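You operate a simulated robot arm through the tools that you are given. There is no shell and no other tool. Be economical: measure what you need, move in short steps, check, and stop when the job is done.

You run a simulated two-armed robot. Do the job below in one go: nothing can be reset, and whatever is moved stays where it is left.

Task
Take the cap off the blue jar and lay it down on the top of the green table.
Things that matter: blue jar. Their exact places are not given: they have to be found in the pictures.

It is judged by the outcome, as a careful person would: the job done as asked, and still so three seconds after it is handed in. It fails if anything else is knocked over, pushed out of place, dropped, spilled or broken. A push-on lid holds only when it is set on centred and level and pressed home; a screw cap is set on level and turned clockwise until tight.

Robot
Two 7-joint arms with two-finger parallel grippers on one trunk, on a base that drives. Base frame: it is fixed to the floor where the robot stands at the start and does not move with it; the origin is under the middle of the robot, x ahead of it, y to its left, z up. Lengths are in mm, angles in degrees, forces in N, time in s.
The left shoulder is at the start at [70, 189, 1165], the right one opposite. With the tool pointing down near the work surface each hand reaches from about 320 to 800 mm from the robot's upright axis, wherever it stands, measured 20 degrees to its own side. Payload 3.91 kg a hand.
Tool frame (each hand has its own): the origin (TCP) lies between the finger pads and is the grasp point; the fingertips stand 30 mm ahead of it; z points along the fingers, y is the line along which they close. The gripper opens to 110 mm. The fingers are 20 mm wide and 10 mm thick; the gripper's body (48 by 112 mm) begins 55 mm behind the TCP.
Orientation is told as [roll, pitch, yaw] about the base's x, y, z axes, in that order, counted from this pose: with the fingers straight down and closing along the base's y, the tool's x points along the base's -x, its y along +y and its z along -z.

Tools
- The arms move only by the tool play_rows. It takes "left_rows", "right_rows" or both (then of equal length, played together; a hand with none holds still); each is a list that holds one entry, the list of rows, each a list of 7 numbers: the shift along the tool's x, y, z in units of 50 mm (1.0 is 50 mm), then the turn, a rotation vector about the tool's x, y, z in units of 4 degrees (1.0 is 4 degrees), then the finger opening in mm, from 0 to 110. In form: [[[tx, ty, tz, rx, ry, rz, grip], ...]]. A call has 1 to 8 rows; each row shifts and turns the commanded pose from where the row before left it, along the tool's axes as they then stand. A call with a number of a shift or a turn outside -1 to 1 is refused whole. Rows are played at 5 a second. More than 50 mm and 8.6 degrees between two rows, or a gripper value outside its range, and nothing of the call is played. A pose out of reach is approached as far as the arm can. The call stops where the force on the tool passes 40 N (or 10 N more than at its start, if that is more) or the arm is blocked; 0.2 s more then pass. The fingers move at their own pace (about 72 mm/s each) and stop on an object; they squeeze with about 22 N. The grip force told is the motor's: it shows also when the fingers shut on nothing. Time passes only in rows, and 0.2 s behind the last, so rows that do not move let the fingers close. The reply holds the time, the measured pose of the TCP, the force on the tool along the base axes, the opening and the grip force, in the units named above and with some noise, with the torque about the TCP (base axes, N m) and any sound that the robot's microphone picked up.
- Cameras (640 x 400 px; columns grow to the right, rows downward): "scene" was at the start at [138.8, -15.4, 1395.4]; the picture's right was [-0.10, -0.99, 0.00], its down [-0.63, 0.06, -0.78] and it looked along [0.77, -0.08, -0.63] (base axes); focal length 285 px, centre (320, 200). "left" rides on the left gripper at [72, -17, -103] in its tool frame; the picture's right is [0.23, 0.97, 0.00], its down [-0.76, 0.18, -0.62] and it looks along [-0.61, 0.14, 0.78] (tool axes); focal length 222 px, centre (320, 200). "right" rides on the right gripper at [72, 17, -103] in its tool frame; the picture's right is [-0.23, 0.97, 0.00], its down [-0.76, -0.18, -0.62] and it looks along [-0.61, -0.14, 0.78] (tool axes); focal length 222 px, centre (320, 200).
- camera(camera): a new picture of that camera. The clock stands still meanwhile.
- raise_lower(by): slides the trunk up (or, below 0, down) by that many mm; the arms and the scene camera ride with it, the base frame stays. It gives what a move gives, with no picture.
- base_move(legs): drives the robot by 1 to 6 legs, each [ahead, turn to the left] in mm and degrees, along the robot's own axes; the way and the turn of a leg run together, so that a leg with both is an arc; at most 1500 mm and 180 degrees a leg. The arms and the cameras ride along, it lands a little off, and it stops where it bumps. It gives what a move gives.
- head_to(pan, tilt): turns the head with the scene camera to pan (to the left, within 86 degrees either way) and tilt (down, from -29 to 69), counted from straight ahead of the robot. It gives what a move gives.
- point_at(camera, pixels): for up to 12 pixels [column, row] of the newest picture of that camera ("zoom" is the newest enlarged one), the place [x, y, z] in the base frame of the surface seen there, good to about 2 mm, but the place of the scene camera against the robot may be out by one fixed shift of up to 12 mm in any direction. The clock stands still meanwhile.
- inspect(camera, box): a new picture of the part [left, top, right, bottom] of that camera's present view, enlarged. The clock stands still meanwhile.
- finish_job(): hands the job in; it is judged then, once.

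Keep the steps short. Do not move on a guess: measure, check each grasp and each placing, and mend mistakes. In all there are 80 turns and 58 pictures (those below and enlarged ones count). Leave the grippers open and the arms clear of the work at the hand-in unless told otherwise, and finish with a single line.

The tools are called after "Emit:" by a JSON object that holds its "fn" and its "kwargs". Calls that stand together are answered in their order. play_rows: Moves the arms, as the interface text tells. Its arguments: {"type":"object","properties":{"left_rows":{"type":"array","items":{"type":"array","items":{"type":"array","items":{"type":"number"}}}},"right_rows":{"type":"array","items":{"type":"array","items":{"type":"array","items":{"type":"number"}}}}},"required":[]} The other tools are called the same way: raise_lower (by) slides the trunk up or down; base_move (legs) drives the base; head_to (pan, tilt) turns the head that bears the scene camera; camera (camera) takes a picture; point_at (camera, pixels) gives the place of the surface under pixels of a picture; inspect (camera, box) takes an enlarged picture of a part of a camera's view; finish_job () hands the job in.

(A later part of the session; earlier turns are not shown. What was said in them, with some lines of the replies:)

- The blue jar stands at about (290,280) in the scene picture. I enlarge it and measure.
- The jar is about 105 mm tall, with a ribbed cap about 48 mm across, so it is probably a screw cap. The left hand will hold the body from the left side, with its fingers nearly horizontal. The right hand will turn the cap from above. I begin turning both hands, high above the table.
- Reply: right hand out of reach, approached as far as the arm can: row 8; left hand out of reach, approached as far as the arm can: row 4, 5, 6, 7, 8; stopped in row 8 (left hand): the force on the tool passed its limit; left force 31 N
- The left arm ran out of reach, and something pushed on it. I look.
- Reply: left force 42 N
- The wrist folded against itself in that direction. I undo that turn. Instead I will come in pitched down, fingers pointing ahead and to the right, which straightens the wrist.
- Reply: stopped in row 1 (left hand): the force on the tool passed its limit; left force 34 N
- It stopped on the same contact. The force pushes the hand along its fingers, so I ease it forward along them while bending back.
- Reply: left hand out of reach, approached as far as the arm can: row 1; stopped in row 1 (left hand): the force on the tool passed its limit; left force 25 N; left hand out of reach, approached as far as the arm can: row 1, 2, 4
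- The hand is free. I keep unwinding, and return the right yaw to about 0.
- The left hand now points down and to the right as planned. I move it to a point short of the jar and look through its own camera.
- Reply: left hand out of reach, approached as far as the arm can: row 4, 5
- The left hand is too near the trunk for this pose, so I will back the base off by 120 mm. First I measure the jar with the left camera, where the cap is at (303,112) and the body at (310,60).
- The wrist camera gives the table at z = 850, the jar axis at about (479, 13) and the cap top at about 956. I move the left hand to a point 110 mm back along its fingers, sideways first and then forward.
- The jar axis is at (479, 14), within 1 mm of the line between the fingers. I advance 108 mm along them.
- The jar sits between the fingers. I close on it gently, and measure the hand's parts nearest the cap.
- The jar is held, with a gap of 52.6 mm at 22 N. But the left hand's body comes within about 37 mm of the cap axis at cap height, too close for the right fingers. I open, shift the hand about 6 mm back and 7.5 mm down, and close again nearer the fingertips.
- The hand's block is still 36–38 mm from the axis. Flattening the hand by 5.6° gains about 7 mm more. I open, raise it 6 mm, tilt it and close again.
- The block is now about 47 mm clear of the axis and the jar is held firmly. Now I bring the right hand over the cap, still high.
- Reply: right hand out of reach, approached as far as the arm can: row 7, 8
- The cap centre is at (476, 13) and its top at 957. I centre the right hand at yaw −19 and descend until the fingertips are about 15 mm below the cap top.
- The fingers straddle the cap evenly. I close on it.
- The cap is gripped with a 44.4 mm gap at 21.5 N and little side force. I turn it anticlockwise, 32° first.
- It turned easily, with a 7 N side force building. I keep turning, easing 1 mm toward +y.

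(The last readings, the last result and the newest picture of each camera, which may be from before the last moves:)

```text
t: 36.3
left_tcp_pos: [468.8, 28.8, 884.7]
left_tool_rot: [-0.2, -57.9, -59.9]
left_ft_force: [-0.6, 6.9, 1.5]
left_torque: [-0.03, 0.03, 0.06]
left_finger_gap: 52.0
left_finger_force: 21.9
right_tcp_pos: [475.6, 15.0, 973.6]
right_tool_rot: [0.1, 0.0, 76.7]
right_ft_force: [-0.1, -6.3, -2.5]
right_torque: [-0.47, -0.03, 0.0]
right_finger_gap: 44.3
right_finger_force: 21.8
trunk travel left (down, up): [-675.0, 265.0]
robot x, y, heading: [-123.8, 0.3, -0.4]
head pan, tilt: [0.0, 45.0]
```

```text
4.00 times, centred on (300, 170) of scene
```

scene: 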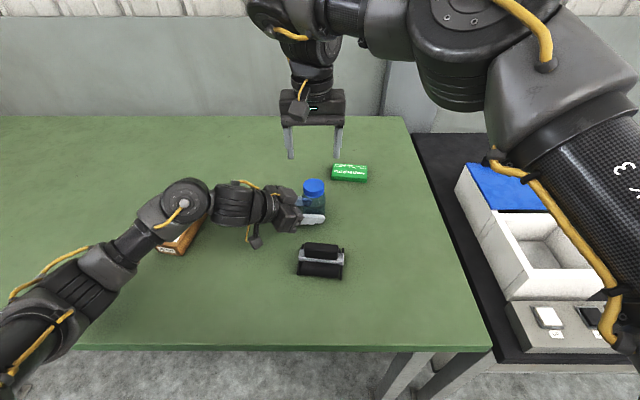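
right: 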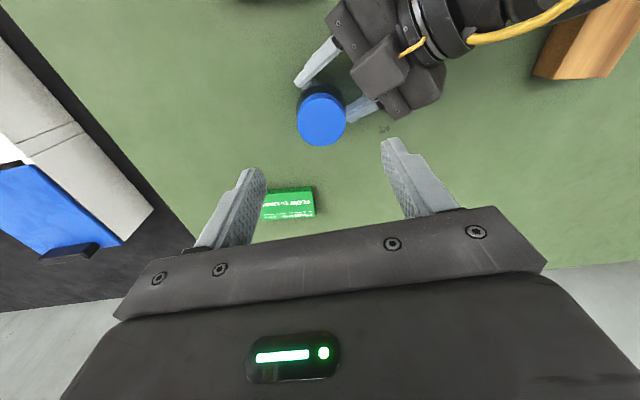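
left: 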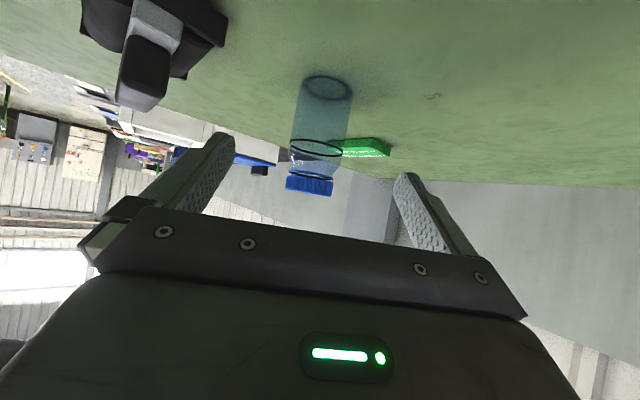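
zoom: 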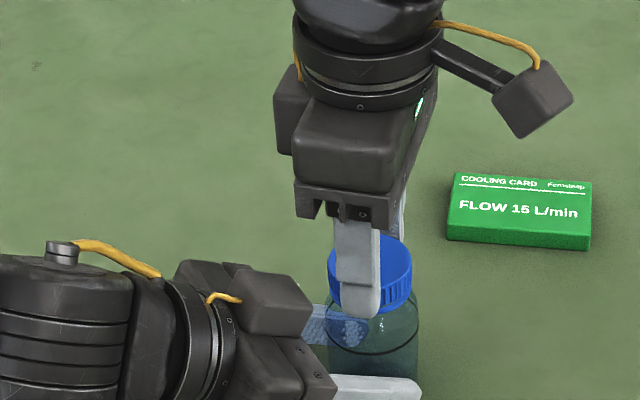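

After 96° the hold is steady. I continue the stroke.

Emit:
{"fn": "play_rows", "kwargs": {"right_rows": [[[0, 0, 0, 0, 0, -1, 20], [0, 0, 0, 0, 0, -1, 20], [0, 0, 0, 0, 0, -1, 20], [0, 0, 0, 0, 0, -1, 20], [0, 0, 0, 0, 0, -1, 20], [0, 0, 0, 0, 0, -1, 20], [0, 0, 0, 0, 0, -1, 20], [0, 0, 0, 0, 0, -1, 20]]]}}

Emit:
{"fn": "play_rows", "kwargs": {"right_rows": [[[0, 0, 0, 0, 0, -1, 20], [0, 0, 0, 0, 0, -1, 20], [0, 0, 0, 0, 0, -1, 20], [0, 0, 0, 0, 0, -1, 20], [0, 0, 0, 0, 0, -1, 20], [0, 0, 0, 0, 0, -1, 20], [0, 0, 0, 0, 0, -1, 20], [0, 0, 0, 0, 0, -1, 20]]]}}

Emit:
{"fn": "inspect", "kwargs": {"camera": "right", "box": [200, 60, 440, 220]}}

```text
t: 38.1
left_tcp_pos: [468.2, 29.1, 885.3]
left_tool_rot: [-0.1, -57.9, -59.9]
left_ft_force: [0.8, -4.6, 0.7]
left_torque: [0.23, 0.0, -0.01]
left_finger_gap: 51.7
left_finger_force: 22.2
right_tcp_pos: [475.6, 13.9, 973.7]
right_tool_rot: [-0.1, 0.0, 108.7]
right_ft_force: [0.2, 5.1, 1.3]
right_torque: [0.14, 0.01, -0.07]
right_finger_gap: 44.2
right_finger_force: 22.1
trunk travel left (down, up): [-675.0, 265.0]
robot x, y, heading: [-125.3, 1.1, -0.4]
head pan, tilt: [0.0, 45.0]
```

```text
t: 39.9
left_tcp_pos: [468.2, 28.9, 884.6]
left_tool_rot: [-0.2, -58.0, -59.9]
left_ft_force: [-8.7, -4.6, 0.7]
left_torque: [0.4, -0.43, -0.13]
left_finger_gap: 51.8
left_finger_force: 22.3
right_tcp_pos: [475.4, 14.5, 974.5]
right_tool_rot: [0.0, -0.1, 140.8]
right_ft_force: [9.6, 6.2, 2.1]
right_torque: [0.13, -0.33, 0.0]
right_finger_gap: 44.0
right_finger_force: 21.2
trunk travel left (down, up): [-675.0, 265.0]
robot x, y, heading: [-122.8, 0.4, -0.1]
head pan, tilt: [0.0, 45.0]
```

```text
2.50 times, centred on (320, 140) of right
```

zoom: 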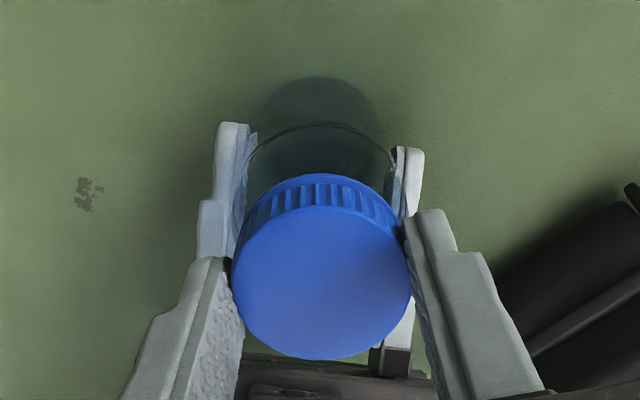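

Emit:
{"fn": "play_rows", "kwargs": {"right_rows": [[[0, -0.015, 0, 0, 0, -1, 20], [0, 0, 0, 0, 0, -1, 20], [0, 0, 0, 0, 0, -1, 20], [0, 0, 0, 0, 0, -1, 20], [0, 0, 0, 0, 0, -1, 20], [0, 0, 0, 0, 0, -1, 20], [0, 0, 0, 0, 0, -1, 20], [0, 0, 0, 0, 0, -1, 20]]]}}

Emit:
{"fn": "play_rows", "kwargs": {"right_rows": [[[0, 0, 0, 0, 0, -1, 20], [0, 0, 0, 0, 0, -1, 20], [0, 0, 0, 0, 0, -1, 20], [0, 0, 0, 0, 0, -1, 20], [0, 0, 0, 0, 0, -1, 20], [0, 0, 0, 0, 0, -1, 20], [0, 0, 0, 0, 0, -1, 20], [0, 0, 0, 0, 0, -1, 20]]]}}

Emit:
{"fn": "inspect", "kwargs": {"camera": "right", "box": [200, 60, 440, 220]}}

```text
t: 41.7
left_tcp_pos: [468.5, 29.2, 884.0]
left_tool_rot: [-0.2, -58.0, -59.9]
left_ft_force: [-5.2, -10.1, -2.4]
left_torque: [0.75, -0.27, -0.17]
left_finger_gap: 51.8
left_finger_force: 21.8
right_tcp_pos: [476.0, 14.9, 974.0]
right_tool_rot: [0.0, -0.1, 172.8]
right_ft_force: [7.2, 11.0, 8.3]
right_torque: [0.31, -0.24, -0.03]
right_finger_gap: 44.2
right_finger_force: 21.9
trunk travel left (down, up): [-675.0, 265.0]
robot x, y, heading: [-123.8, 3.0, -0.3]
head pan, tilt: [0.0, 45.0]
```

```text
t: 43.5
left_tcp_pos: [467.9, 28.5, 884.6]
left_tool_rot: [-0.1, -57.8, -60.0]
left_ft_force: [-9.5, -10.2, -3.1]
left_torque: [0.51, -0.47, -0.2]
left_finger_gap: 52.1
left_finger_force: 22.2
right_tcp_pos: [475.9, 15.1, 975.0]
right_tool_rot: [-0.1, 0.1, -155.2]
right_ft_force: [11.6, 10.6, 11.8]
right_torque: [0.37, -0.47, 0.0]
right_finger_gap: 44.3
right_finger_force: 22.1
trunk travel left (down, up): [-675.0, 265.0]
robot x, y, heading: [-125.5, 1.5, -0.3]
head pan, tilt: [0.0, 45.0]
```

```text
2.50 times, centred on (320, 140) of right
```

zoom: 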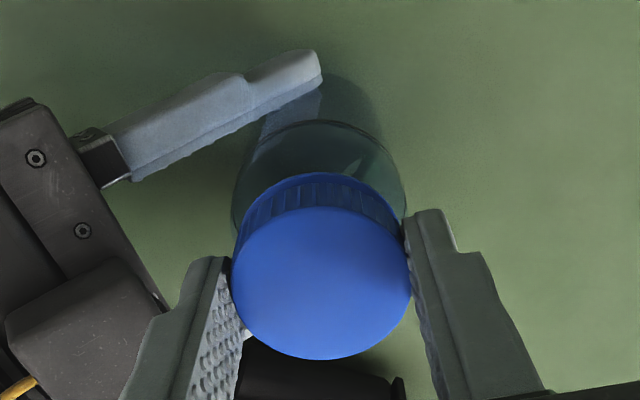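

The cap is now pushing the tool up with 12 N, so it is rising on its thread. I follow it up about 2 mm, ease the side load and keep turning.

Emit:
{"fn": "play_rows", "kwargs": {"right_rows": [[[0.02, -0.008, -0.04, 0, 0, -1, 20], [0, 0, 0, 0, 0, -1, 20], [0, 0, -0.002, 0, 0, -1, 20], [0, 0, -0.002, 0, 0, -1, 20], [0, 0, -0.002, 0, 0, -1, 20], [0, 0, -0.002, 0, 0, -1, 20], [0, 0, -0.002, 0, 0, -1, 20], [0, 0, -0.002, 0, 0, -1, 20]]]}}

Emit:
{"fn": "play_rows", "kwargs": {"right_rows": [[[0, 0, -0.002, 0, 0, -1, 20], [0, 0, -0.002, 0, 0, -1, 20], [0, 0, -0.002, 0, 0, -1, 20], [0, 0, -0.002, 0, 0, -1, 20], [0, 0, -0.002, 0, 0, -1, 20], [0, 0, -0.002, 0, 0, -1, 20], [0, 0, -0.002, 0, 0, -1, 20], [0, 0, -0.002, 0, 0, -1, 20]]]}}

```text
t: 45.3
left_tcp_pos: [468.1, 30.6, 883.8]
left_tool_rot: [-0.2, -57.8, -59.7]
left_ft_force: [0.4, 0.6, 2.9]
left_torque: [-0.05, -0.09, -0.01]
left_finger_gap: 51.7
left_finger_force: 22.0
right_tcp_pos: [476.7, 14.5, 975.9]
right_tool_rot: [0.0, -0.1, -123.2]
right_ft_force: [-0.1, 1.4, -0.2]
right_torque: [0.02, 0.0, -0.01]
right_finger_gap: 44.2
right_finger_force: 22.3
trunk travel left (down, up): [-675.0, 265.0]
robot x, y, heading: [-124.1, 1.1, -0.3]
head pan, tilt: [0.0, 45.0]
```

```text
t: 47.1
left_tcp_pos: [468.1, 29.5, 884.0]
left_tool_rot: [-0.2, -58.0, -59.9]
left_ft_force: [2.5, -1.6, 2.4]
left_torque: [0.14, 0.03, 0.06]
left_finger_gap: 51.5
left_finger_force: 21.8
right_tcp_pos: [478.1, 15.9, 977.4]
right_tool_rot: [-0.1, 0.0, -91.0]
right_ft_force: [-1.8, 3.3, 0.7]
right_torque: [0.11, 0.01, -0.03]
right_finger_gap: 44.1
right_finger_force: 21.9
trunk travel left (down, up): [-675.0, 265.0]
robot x, y, heading: [-122.2, 1.5, -0.1]
head pan, tilt: [0.0, 45.0]
```

The forces have dropped to nearly nothing after 288°. I try a gentle 4 mm lift and read the force.

Emit:
{"fn": "play_rows", "kwargs": {"right_rows": [[[0, 0, -0.03, 0, 0, 0, 20], [0, 0, -0.03, 0, 0, 0, 20], [0, 0, -0.02, 0, 0, 0, 20]]]}}

Emit:
{"fn": "inspect", "kwargs": {"camera": "right", "box": [200, 60, 440, 220]}}

Emit:
{"fn": "inspect", "kwargs": {"camera": "scene", "box": [220, 120, 380, 220]}}

```text
t: 47.9
left_tcp_pos: [468.4, 28.4, 884.7]
left_tool_rot: [-0.1, -57.9, -59.8]
left_ft_force: [0.2, -0.6, -0.1]
left_torque: [-0.06, -0.03, 0.03]
left_finger_gap: 51.7
left_finger_force: 21.6
right_tcp_pos: [477.4, 15.3, 981.9]
right_tool_rot: [0.0, 0.0, -91.3]
right_ft_force: [0.5, -0.2, 0.6]
right_torque: [-0.04, 0.0, 0.0]
right_finger_gap: 44.5
right_finger_force: 22.3
trunk travel left (down, up): [-675.0, 265.0]
robot x, y, heading: [-121.2, 1.4, -0.2]
head pan, tilt: [0.0, 45.0]
```

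```text
2.50 times, centred on (320, 140) of right
```

zoom: 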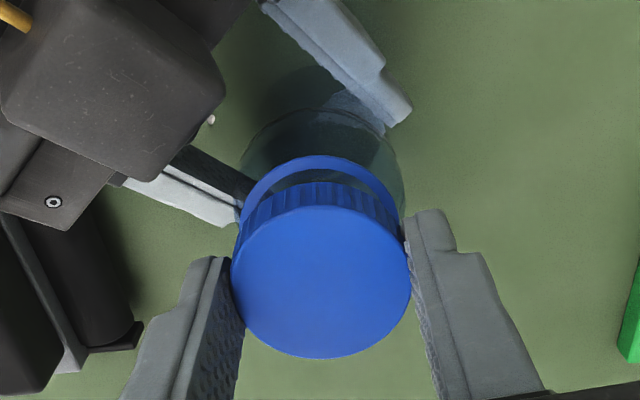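

```text
4.00 times, centred on (300, 170) of scene
```

zoom: 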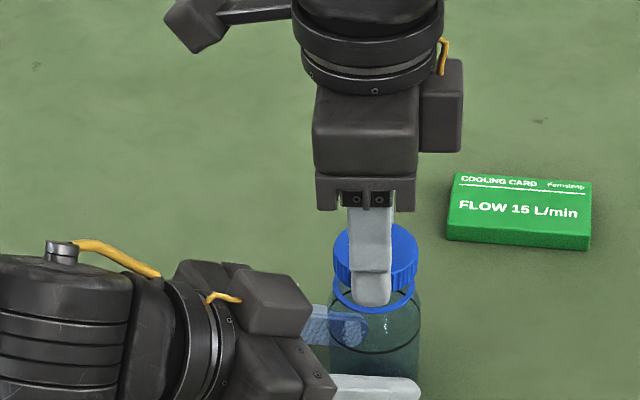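

The cap is free, and its blue neck ring stays on the jar. I lift it 75 mm and carry it right (−y) over bare table.

Emit:
{"fn": "play_rows", "kwargs": {"right_rows": [[[0, 0, -0.5, 0, 0, 0, 20], [0, 0, -0.5, 0, 0, 0, 20], [0, 0, -0.5, 0, 0, 0, 20], [-0.65, 0, 0, 0, 0, 0, 20], [-0.65, 0, 0, 0, 0, 0, 20], [-0.65, 0, 0, 0, 0, 0, 20], [-0.65, 0, 0, 0, 0, 0, 20], [0, 0, 0, 0, 0, 0, 20]]]}}

Emit:
{"fn": "camera", "kwargs": {"camera": "scene"}}

Emit:
{"fn": "camera", "kwargs": {"camera": "right"}}

```text
t: 49.7
left_tcp_pos: [469.6, 31.2, 885.2]
left_tool_rot: [-0.3, -58.0, -59.8]
left_ft_force: [0.0, -0.1, 0.0]
left_torque: [-0.06, -0.01, -0.01]
left_finger_gap: 51.4
left_finger_force: 22.2
right_tcp_pos: [472.4, -117.4, 1056.1]
right_tool_rot: [0.0, -0.1, -91.2]
right_ft_force: [0.2, 0.1, 0.5]
right_torque: [-0.01, -0.02, 0.01]
right_finger_gap: 44.4
right_finger_force: 22.1
trunk travel left (down, up): [-675.0, 265.0]
robot x, y, heading: [-125.0, 1.1, -0.2]
head pan, tilt: [0.0, 45.0]
```

```text
27 pictures are left
```

scene: 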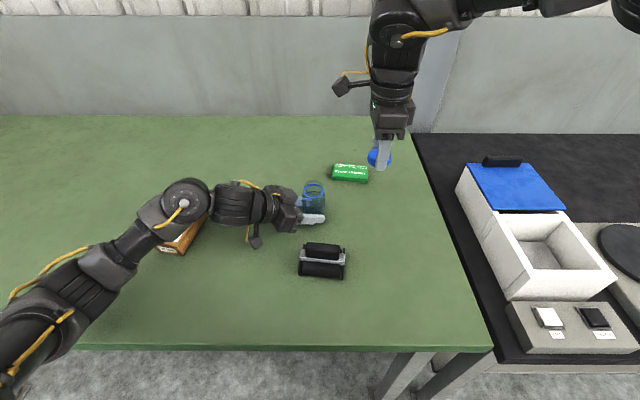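

```text
26 pictures are left
```

right: 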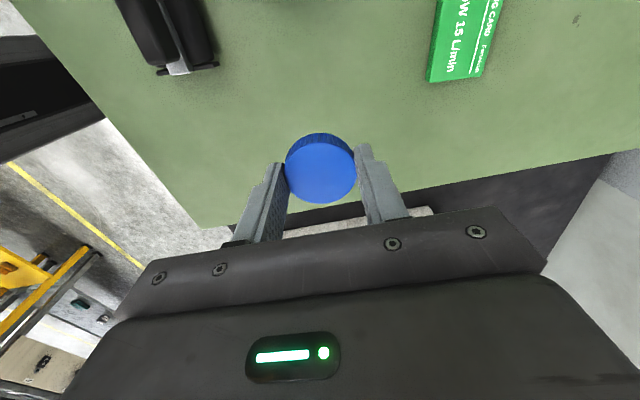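

I check where the table edge is near the spot chosen.

Emit:
{"fn": "point_at", "kwargs": {"camera": "scene", "pixels": [[430, 200], [433, 215], [385, 212], [370, 225], [345, 215]]}}

```text
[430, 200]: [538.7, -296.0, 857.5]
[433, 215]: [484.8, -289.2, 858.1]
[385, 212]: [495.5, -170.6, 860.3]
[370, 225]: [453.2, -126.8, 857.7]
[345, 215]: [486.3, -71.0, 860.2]
```

The spot (472, −117) is well inside the table, 170 mm from its edge. I lower 155 mm, then creep down to contact.

Emit:
{"fn": "play_rows", "kwargs": {"right_rows": [[[0, 0, 0.6, 0, 0, 0, 20], [0, 0, 0.6, 0, 0, 0, 20], [0, 0, 0.6, 0, 0, 0, 20], [0, 0, 0.6, 0, 0, 0, 20], [0, 0, 0.4, 0, 0, 0, 20], [0, 0, 0.3, 0, 0, 0, 20], [0, 0, 0, 0, 0, 0, 20]]]}}

Emit:
{"fn": "inspect", "kwargs": {"camera": "scene", "box": [320, 160, 440, 235]}}

```text
t: 51.3
left_tcp_pos: [468.3, 29.8, 884.6]
left_tool_rot: [-0.3, -57.8, -59.9]
left_ft_force: [-0.1, 0.7, 0.6]
left_torque: [-0.04, 0.01, -0.01]
left_finger_gap: 51.2
left_finger_force: 21.5
right_tcp_pos: [475.2, -114.9, 901.0]
right_tool_rot: [-0.1, 0.0, -91.3]
right_ft_force: [0.1, 0.0, 0.5]
right_torque: [-0.02, -0.02, 0.01]
right_finger_gap: 44.4
right_finger_force: 21.8
trunk travel left (down, up): [-675.0, 265.0]
robot x, y, heading: [-124.9, 2.7, -0.2]
head pan, tilt: [0.0, 45.0]
```

```text
5.33 times, centred on (380, 198) of scene
```

zoom: 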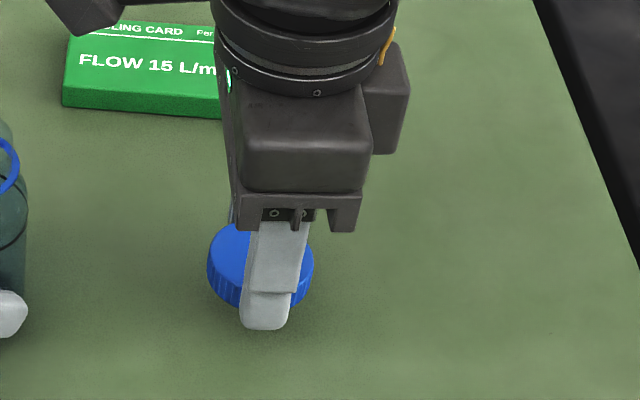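

Emit:
{"fn": "play_rows", "kwargs": {"right_rows": [[[0, 0, 0.05, 0, 0, 0, 20], [0, 0, 0.05, 0, 0, 0, 20], [0, 0, 0.05, 0, 0, 0, 20], [0, 0, 0.05, 0, 0, 0, 20], [0, 0, 0.04, 0, 0, 0, 20]]]}}

```text
t: 52.5
left_tcp_pos: [468.6, 30.3, 885.1]
left_tool_rot: [-0.2, -57.9, -59.9]
left_ft_force: [-0.7, 0.2, 0.4]
left_torque: [-0.04, 0.01, 0.02]
left_finger_gap: 51.5
left_finger_force: 21.4
right_tcp_pos: [474.4, -114.3, 888.1]
right_tool_rot: [-0.2, 0.0, -91.3]
right_ft_force: [0.1, -0.4, -0.1]
right_torque: [0.0, -0.04, 0.02]
right_finger_gap: 44.7
right_finger_force: 21.7
trunk travel left (down, up): [-675.0, 265.0]
robot x, y, heading: [-122.6, -0.6, -0.1]
head pan, tilt: [0.0, 45.0]
```

Emit:
{"fn": "play_rows", "kwargs": {"right_rows": [[[0, 0, 0.02, 0, 0, 0, 20], [0, 0, 0.02, 0, 0, 0, 20], [0, 0, 0.02, 0, 0, 0, 20], [0, 0, 0.02, 0, 0, 0, 20]]]}}

Emit:
{"fn": "inspect", "kwargs": {"camera": "scene", "box": [320, 160, 440, 235]}}

```text
t: 53.5
left_tcp_pos: [467.8, 29.1, 883.4]
left_tool_rot: [-0.2, -57.9, -59.8]
left_ft_force: [0.3, 0.2, 0.8]
left_torque: [-0.01, 0.02, -0.01]
left_finger_gap: 51.6
left_finger_force: 21.9
right_tcp_pos: [473.9, -113.6, 885.4]
right_tool_rot: [-0.1, 0.0, -91.4]
right_ft_force: [0.1, 0.2, -0.7]
right_torque: [0.0, 0.0, 0.06]
right_finger_gap: 44.3
right_finger_force: 22.4
trunk travel left (down, up): [-675.0, 265.0]
robot x, y, heading: [-123.3, 1.7, -0.0]
head pan, tilt: [0.0, 45.0]
```

```text
5.33 times, centred on (380, 198) of scene
```

zoom: 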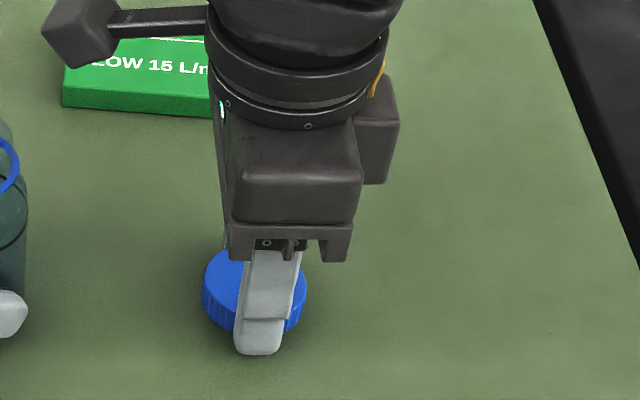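

No contact yet. The fingertips are at about 855. I check the cap top's height and creep on.

Emit:
{"fn": "point_at", "kwargs": {"camera": "zoom", "pixels": [[225, 275], [218, 270], [300, 275], [150, 300]]}}

Emit:
{"fn": "play_rows", "kwargs": {"right_rows": [[[0, 0, 0.02, 0, 0, 0, 20], [0, 0, 0.02, 0, 0, 0, 20], [0, 0, 0, 0, 0, 0, 20]]]}}

```text
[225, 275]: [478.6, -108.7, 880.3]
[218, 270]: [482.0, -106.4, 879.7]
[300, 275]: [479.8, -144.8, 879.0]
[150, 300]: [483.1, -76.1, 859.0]
```

```text
t: 54.3
left_tcp_pos: [469.1, 29.8, 884.8]
left_tool_rot: [-0.2, -57.9, -59.9]
left_ft_force: [0.6, 0.3, -0.6]
left_torque: [-0.02, 0.02, 0.03]
left_finger_gap: 51.5
left_finger_force: 21.9
right_tcp_pos: [473.7, -115.5, 881.1]
right_tool_rot: [-0.1, -0.1, -91.3]
right_ft_force: [0.1, -0.3, 0.4]
right_torque: [-0.01, 0.02, 0.02]
right_finger_gap: 44.1
right_finger_force: 22.0
trunk travel left (down, up): [-675.0, 265.0]
robot x, y, heading: [-123.0, 4.2, -0.3]
head pan, tilt: [0.0, 45.0]
```

The fingertips are about 1–2 mm above the table. I creep 1.5 mm more and read the force.

Emit:
{"fn": "play_rows", "kwargs": {"right_rows": [[[0, 0, 0.015, 0, 0, 0, 20], [0, 0, 0.015, 0, 0, 0, 20], [0, 0, 0, 0, 0, 0, 20]]]}}

Emit:
{"fn": "inspect", "kwargs": {"camera": "scene", "box": [340, 185, 400, 230]}}

```text
t: 55.1
left_tcp_pos: [468.9, 28.5, 883.8]
left_tool_rot: [-0.3, -57.8, -59.9]
left_ft_force: [-0.5, 0.1, 0.7]
left_torque: [0.0, -0.04, 0.01]
left_finger_gap: 51.5
left_finger_force: 21.7
right_tcp_pos: [473.3, -115.3, 879.6]
right_tool_rot: [0.0, 0.1, -91.3]
right_ft_force: [0.2, 0.9, 0.1]
right_torque: [-0.03, -0.02, -0.01]
right_finger_gap: 44.5
right_finger_force: 22.3
trunk travel left (down, up): [-675.0, 265.0]
robot x, y, heading: [-121.6, -2.6, -0.1]
head pan, tilt: [0.0, 45.0]
```

```text
8.89 times, centred on (370, 208) of scene
```

zoom: 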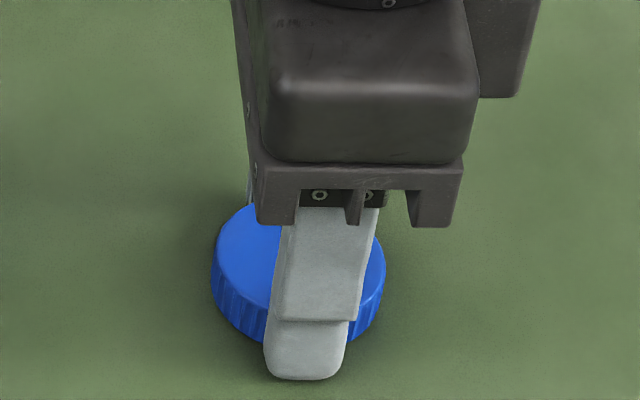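

Emit:
{"fn": "play_rows", "kwargs": {"right_rows": [[[0, 0, 0.02, 0, 0, 0, 20], [0, 0, 0.02, 0, 0, 0, 20], [0, 0, 0, 0, 0, 0, 20]]]}}

```text
t: 55.9
left_tcp_pos: [467.4, 30.1, 885.0]
left_tool_rot: [-0.2, -57.9, -59.9]
left_ft_force: [0.6, -0.9, 0.2]
left_torque: [0.02, 0.02, -0.01]
left_finger_gap: 51.5
left_finger_force: 21.5
right_tcp_pos: [473.8, -114.1, 880.1]
right_tool_rot: [0.0, 0.0, -91.3]
right_ft_force: [-2.5, -0.8, 9.0]
right_torque: [-0.05, 0.29, 0.1]
right_finger_gap: 44.4
right_finger_force: 21.8
trunk travel left (down, up): [-675.0, 265.0]
robot x, y, heading: [-123.8, 1.4, -0.1]
head pan, tilt: [0.0, 45.0]
```

There is 9 N of contact now. I back off 1 mm, open slowly, and rise straight up.

Emit:
{"fn": "play_rows", "kwargs": {"right_rows": [[[0, 0, -0.02, 0, 0, 0, 20], [0, 0, 0, 0, 0, 0, 50], [0, 0, 0, 0, 0, 0, 65], [0, 0, 0, 0, 0, 0, 75], [0, 0, 0, 0, 0, 0, 75], [0, 0, -0.3, 0, 0, 0, 75], [0, 0, -0.8, 0, 0, 0, 75], [0, 0, -0.9, 0, 0, 0, 75]]]}}

Emit:
{"fn": "camera", "kwargs": {"camera": "right"}}

```text
t: 57.7
left_tcp_pos: [467.7, 29.9, 885.0]
left_tool_rot: [-0.1, -57.9, -59.9]
left_ft_force: [0.3, 0.3, -0.3]
left_torque: [0.02, -0.01, 0.01]
left_finger_gap: 51.4
left_finger_force: 21.9
right_tcp_pos: [474.7, -112.6, 979.1]
right_tool_rot: [0.0, 0.0, -91.3]
right_ft_force: [0.2, 0.7, -0.8]
right_torque: [0.03, -0.01, 0.0]
right_finger_gap: 74.8
right_finger_force: 0.1
trunk travel left (down, up): [-675.0, 265.0]
robot x, y, heading: [-125.9, 1.2, -0.1]
head pan, tilt: [0.0, 45.0]
```

```text
22 pictures are left
```

right: 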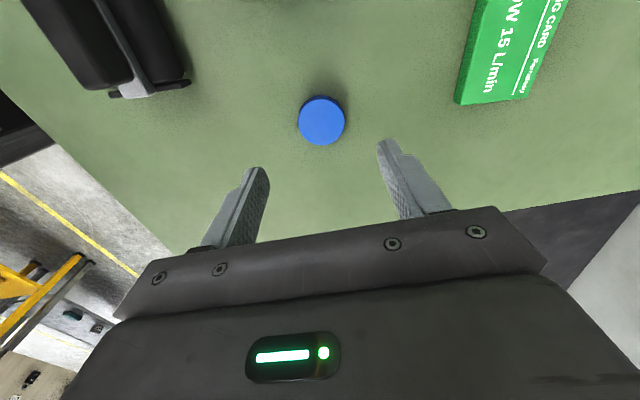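

The cap lies flat on the table at (321,120). Now I release the jar and draw the left hand straight back along its fingers, while the right hand rises further.

Emit:
{"fn": "play_rows", "kwargs": {"left_rows": [[[0, 0, 0, 0, 0, 0, 56], [0, 0, 0, 0, 0, 0, 65], [0, 0, 0, 0, 0, 0, 80], [0, 0, 0, 0, 0, 0, 80], [0, 0, -0.4, 0, 0, 0, 80], [0, 0, -0.6, 0, 0, 0, 80], [0, 0, -0.7, 0, 0, 0, 80], [0, 0, -0.7, 0, 0, 0, 80]]], "right_rows": [[[0, 0, -0.4, 0, 0, 0, 80], [0, 0, -0.4, 0, 0, 0, 90], [0, 0, -0.4, 0, 0, 0, 100], [0, 0, -0.4, 0, 0, 0, 110], [0, 0, -0.2, 0, 0, 0, 110], [0, 0, 0, 0, 0, 0, 110], [0, 0, 0, 0, 0, 0, 110], [0, 0, 0, 0, 0, 0, 110]]]}}

Emit:
{"fn": "camera", "kwargs": {"camera": "scene"}}

```text
t: 59.5
left_tcp_pos: [413.2, 115.6, 949.2]
left_tool_rot: [-0.1, -58.0, -59.8]
left_ft_force: [-0.9, 1.1, 0.3]
left_torque: [-0.04, 0.01, 0.0]
left_finger_gap: 80.1
left_finger_force: 0.0
right_tcp_pos: [474.3, -113.4, 1068.5]
right_tool_rot: [0.0, 0.0, -91.3]
right_ft_force: [-0.4, 0.2, 0.2]
right_torque: [-0.02, -0.01, 0.02]
right_finger_gap: 110.0
right_finger_force: 0.0
trunk travel left (down, up): [-675.0, 265.0]
robot x, y, heading: [-121.8, 1.7, -0.2]
head pan, tilt: [0.0, 45.0]
```

```text
21 pictures are left
```

scene: 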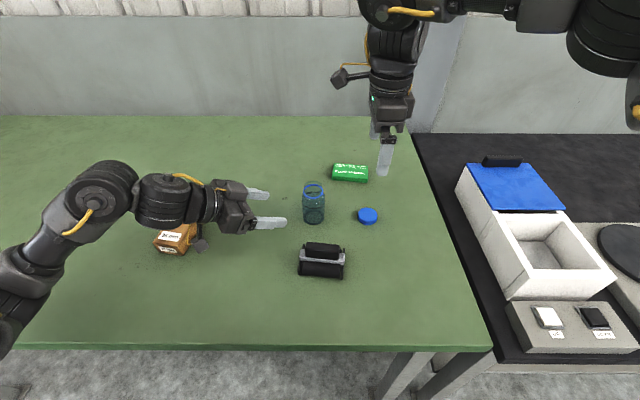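

The jar stands upright and the cap lies on the table. I raise the left hand clear, open it, and take a last close look.

Emit:
{"fn": "play_rows", "kwargs": {"left_rows": [[[-0.68, 0, -0.42, 0, 0, 0, 80], [-0.68, 0, -0.42, 0, 0, 0, 110], [0, 0, 0, 0, 0, 0, 110], [0, 0, 0, 0, 0, 0, 110]]]}}

Emit:
{"fn": "inspect", "kwargs": {"camera": "scene", "box": [240, 140, 432, 260]}}

```text
t: 60.5
left_tcp_pos: [419.0, 114.9, 1029.5]
left_tool_rot: [-0.3, -57.8, -59.9]
left_ft_force: [0.8, 0.2, -0.2]
left_torque: [-0.03, 0.01, 0.03]
left_finger_gap: 109.9
left_finger_force: 0.0
right_tcp_pos: [475.7, -113.9, 1069.8]
right_tool_rot: [-0.1, 0.0, -91.3]
right_ft_force: [0.3, -0.2, 0.3]
right_torque: [0.0, 0.0, 0.0]
right_finger_gap: 109.9
right_finger_force: 0.0
trunk travel left (down, up): [-675.0, 265.0]
robot x, y, heading: [-123.0, -0.2, -0.1]
head pan, tilt: [0.0, 45.0]
```

```text
3.33 times, centred on (336, 200) of scene
```

zoom: 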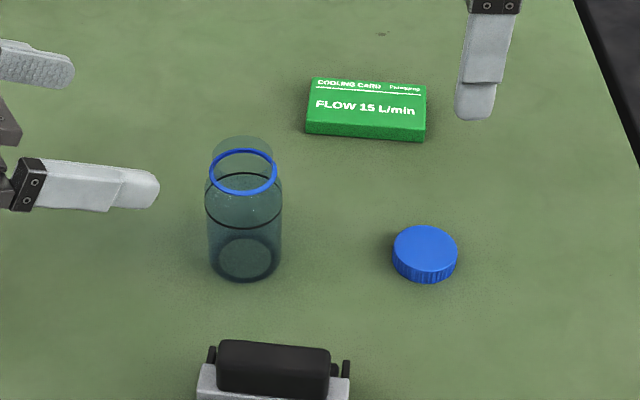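

The jar stands open and upright, the cap lies flat on the green table, and both hands are open and clear. I hand the job in.

Emit:
{"fn": "finish_job", "kwargs": {}}

```text
The job is handed in.
```

The blue jar's cap is unscrewed and lying flat on the green table; the jar is standing upright, nothing else was knocked or moved, and both hands are open and clear.
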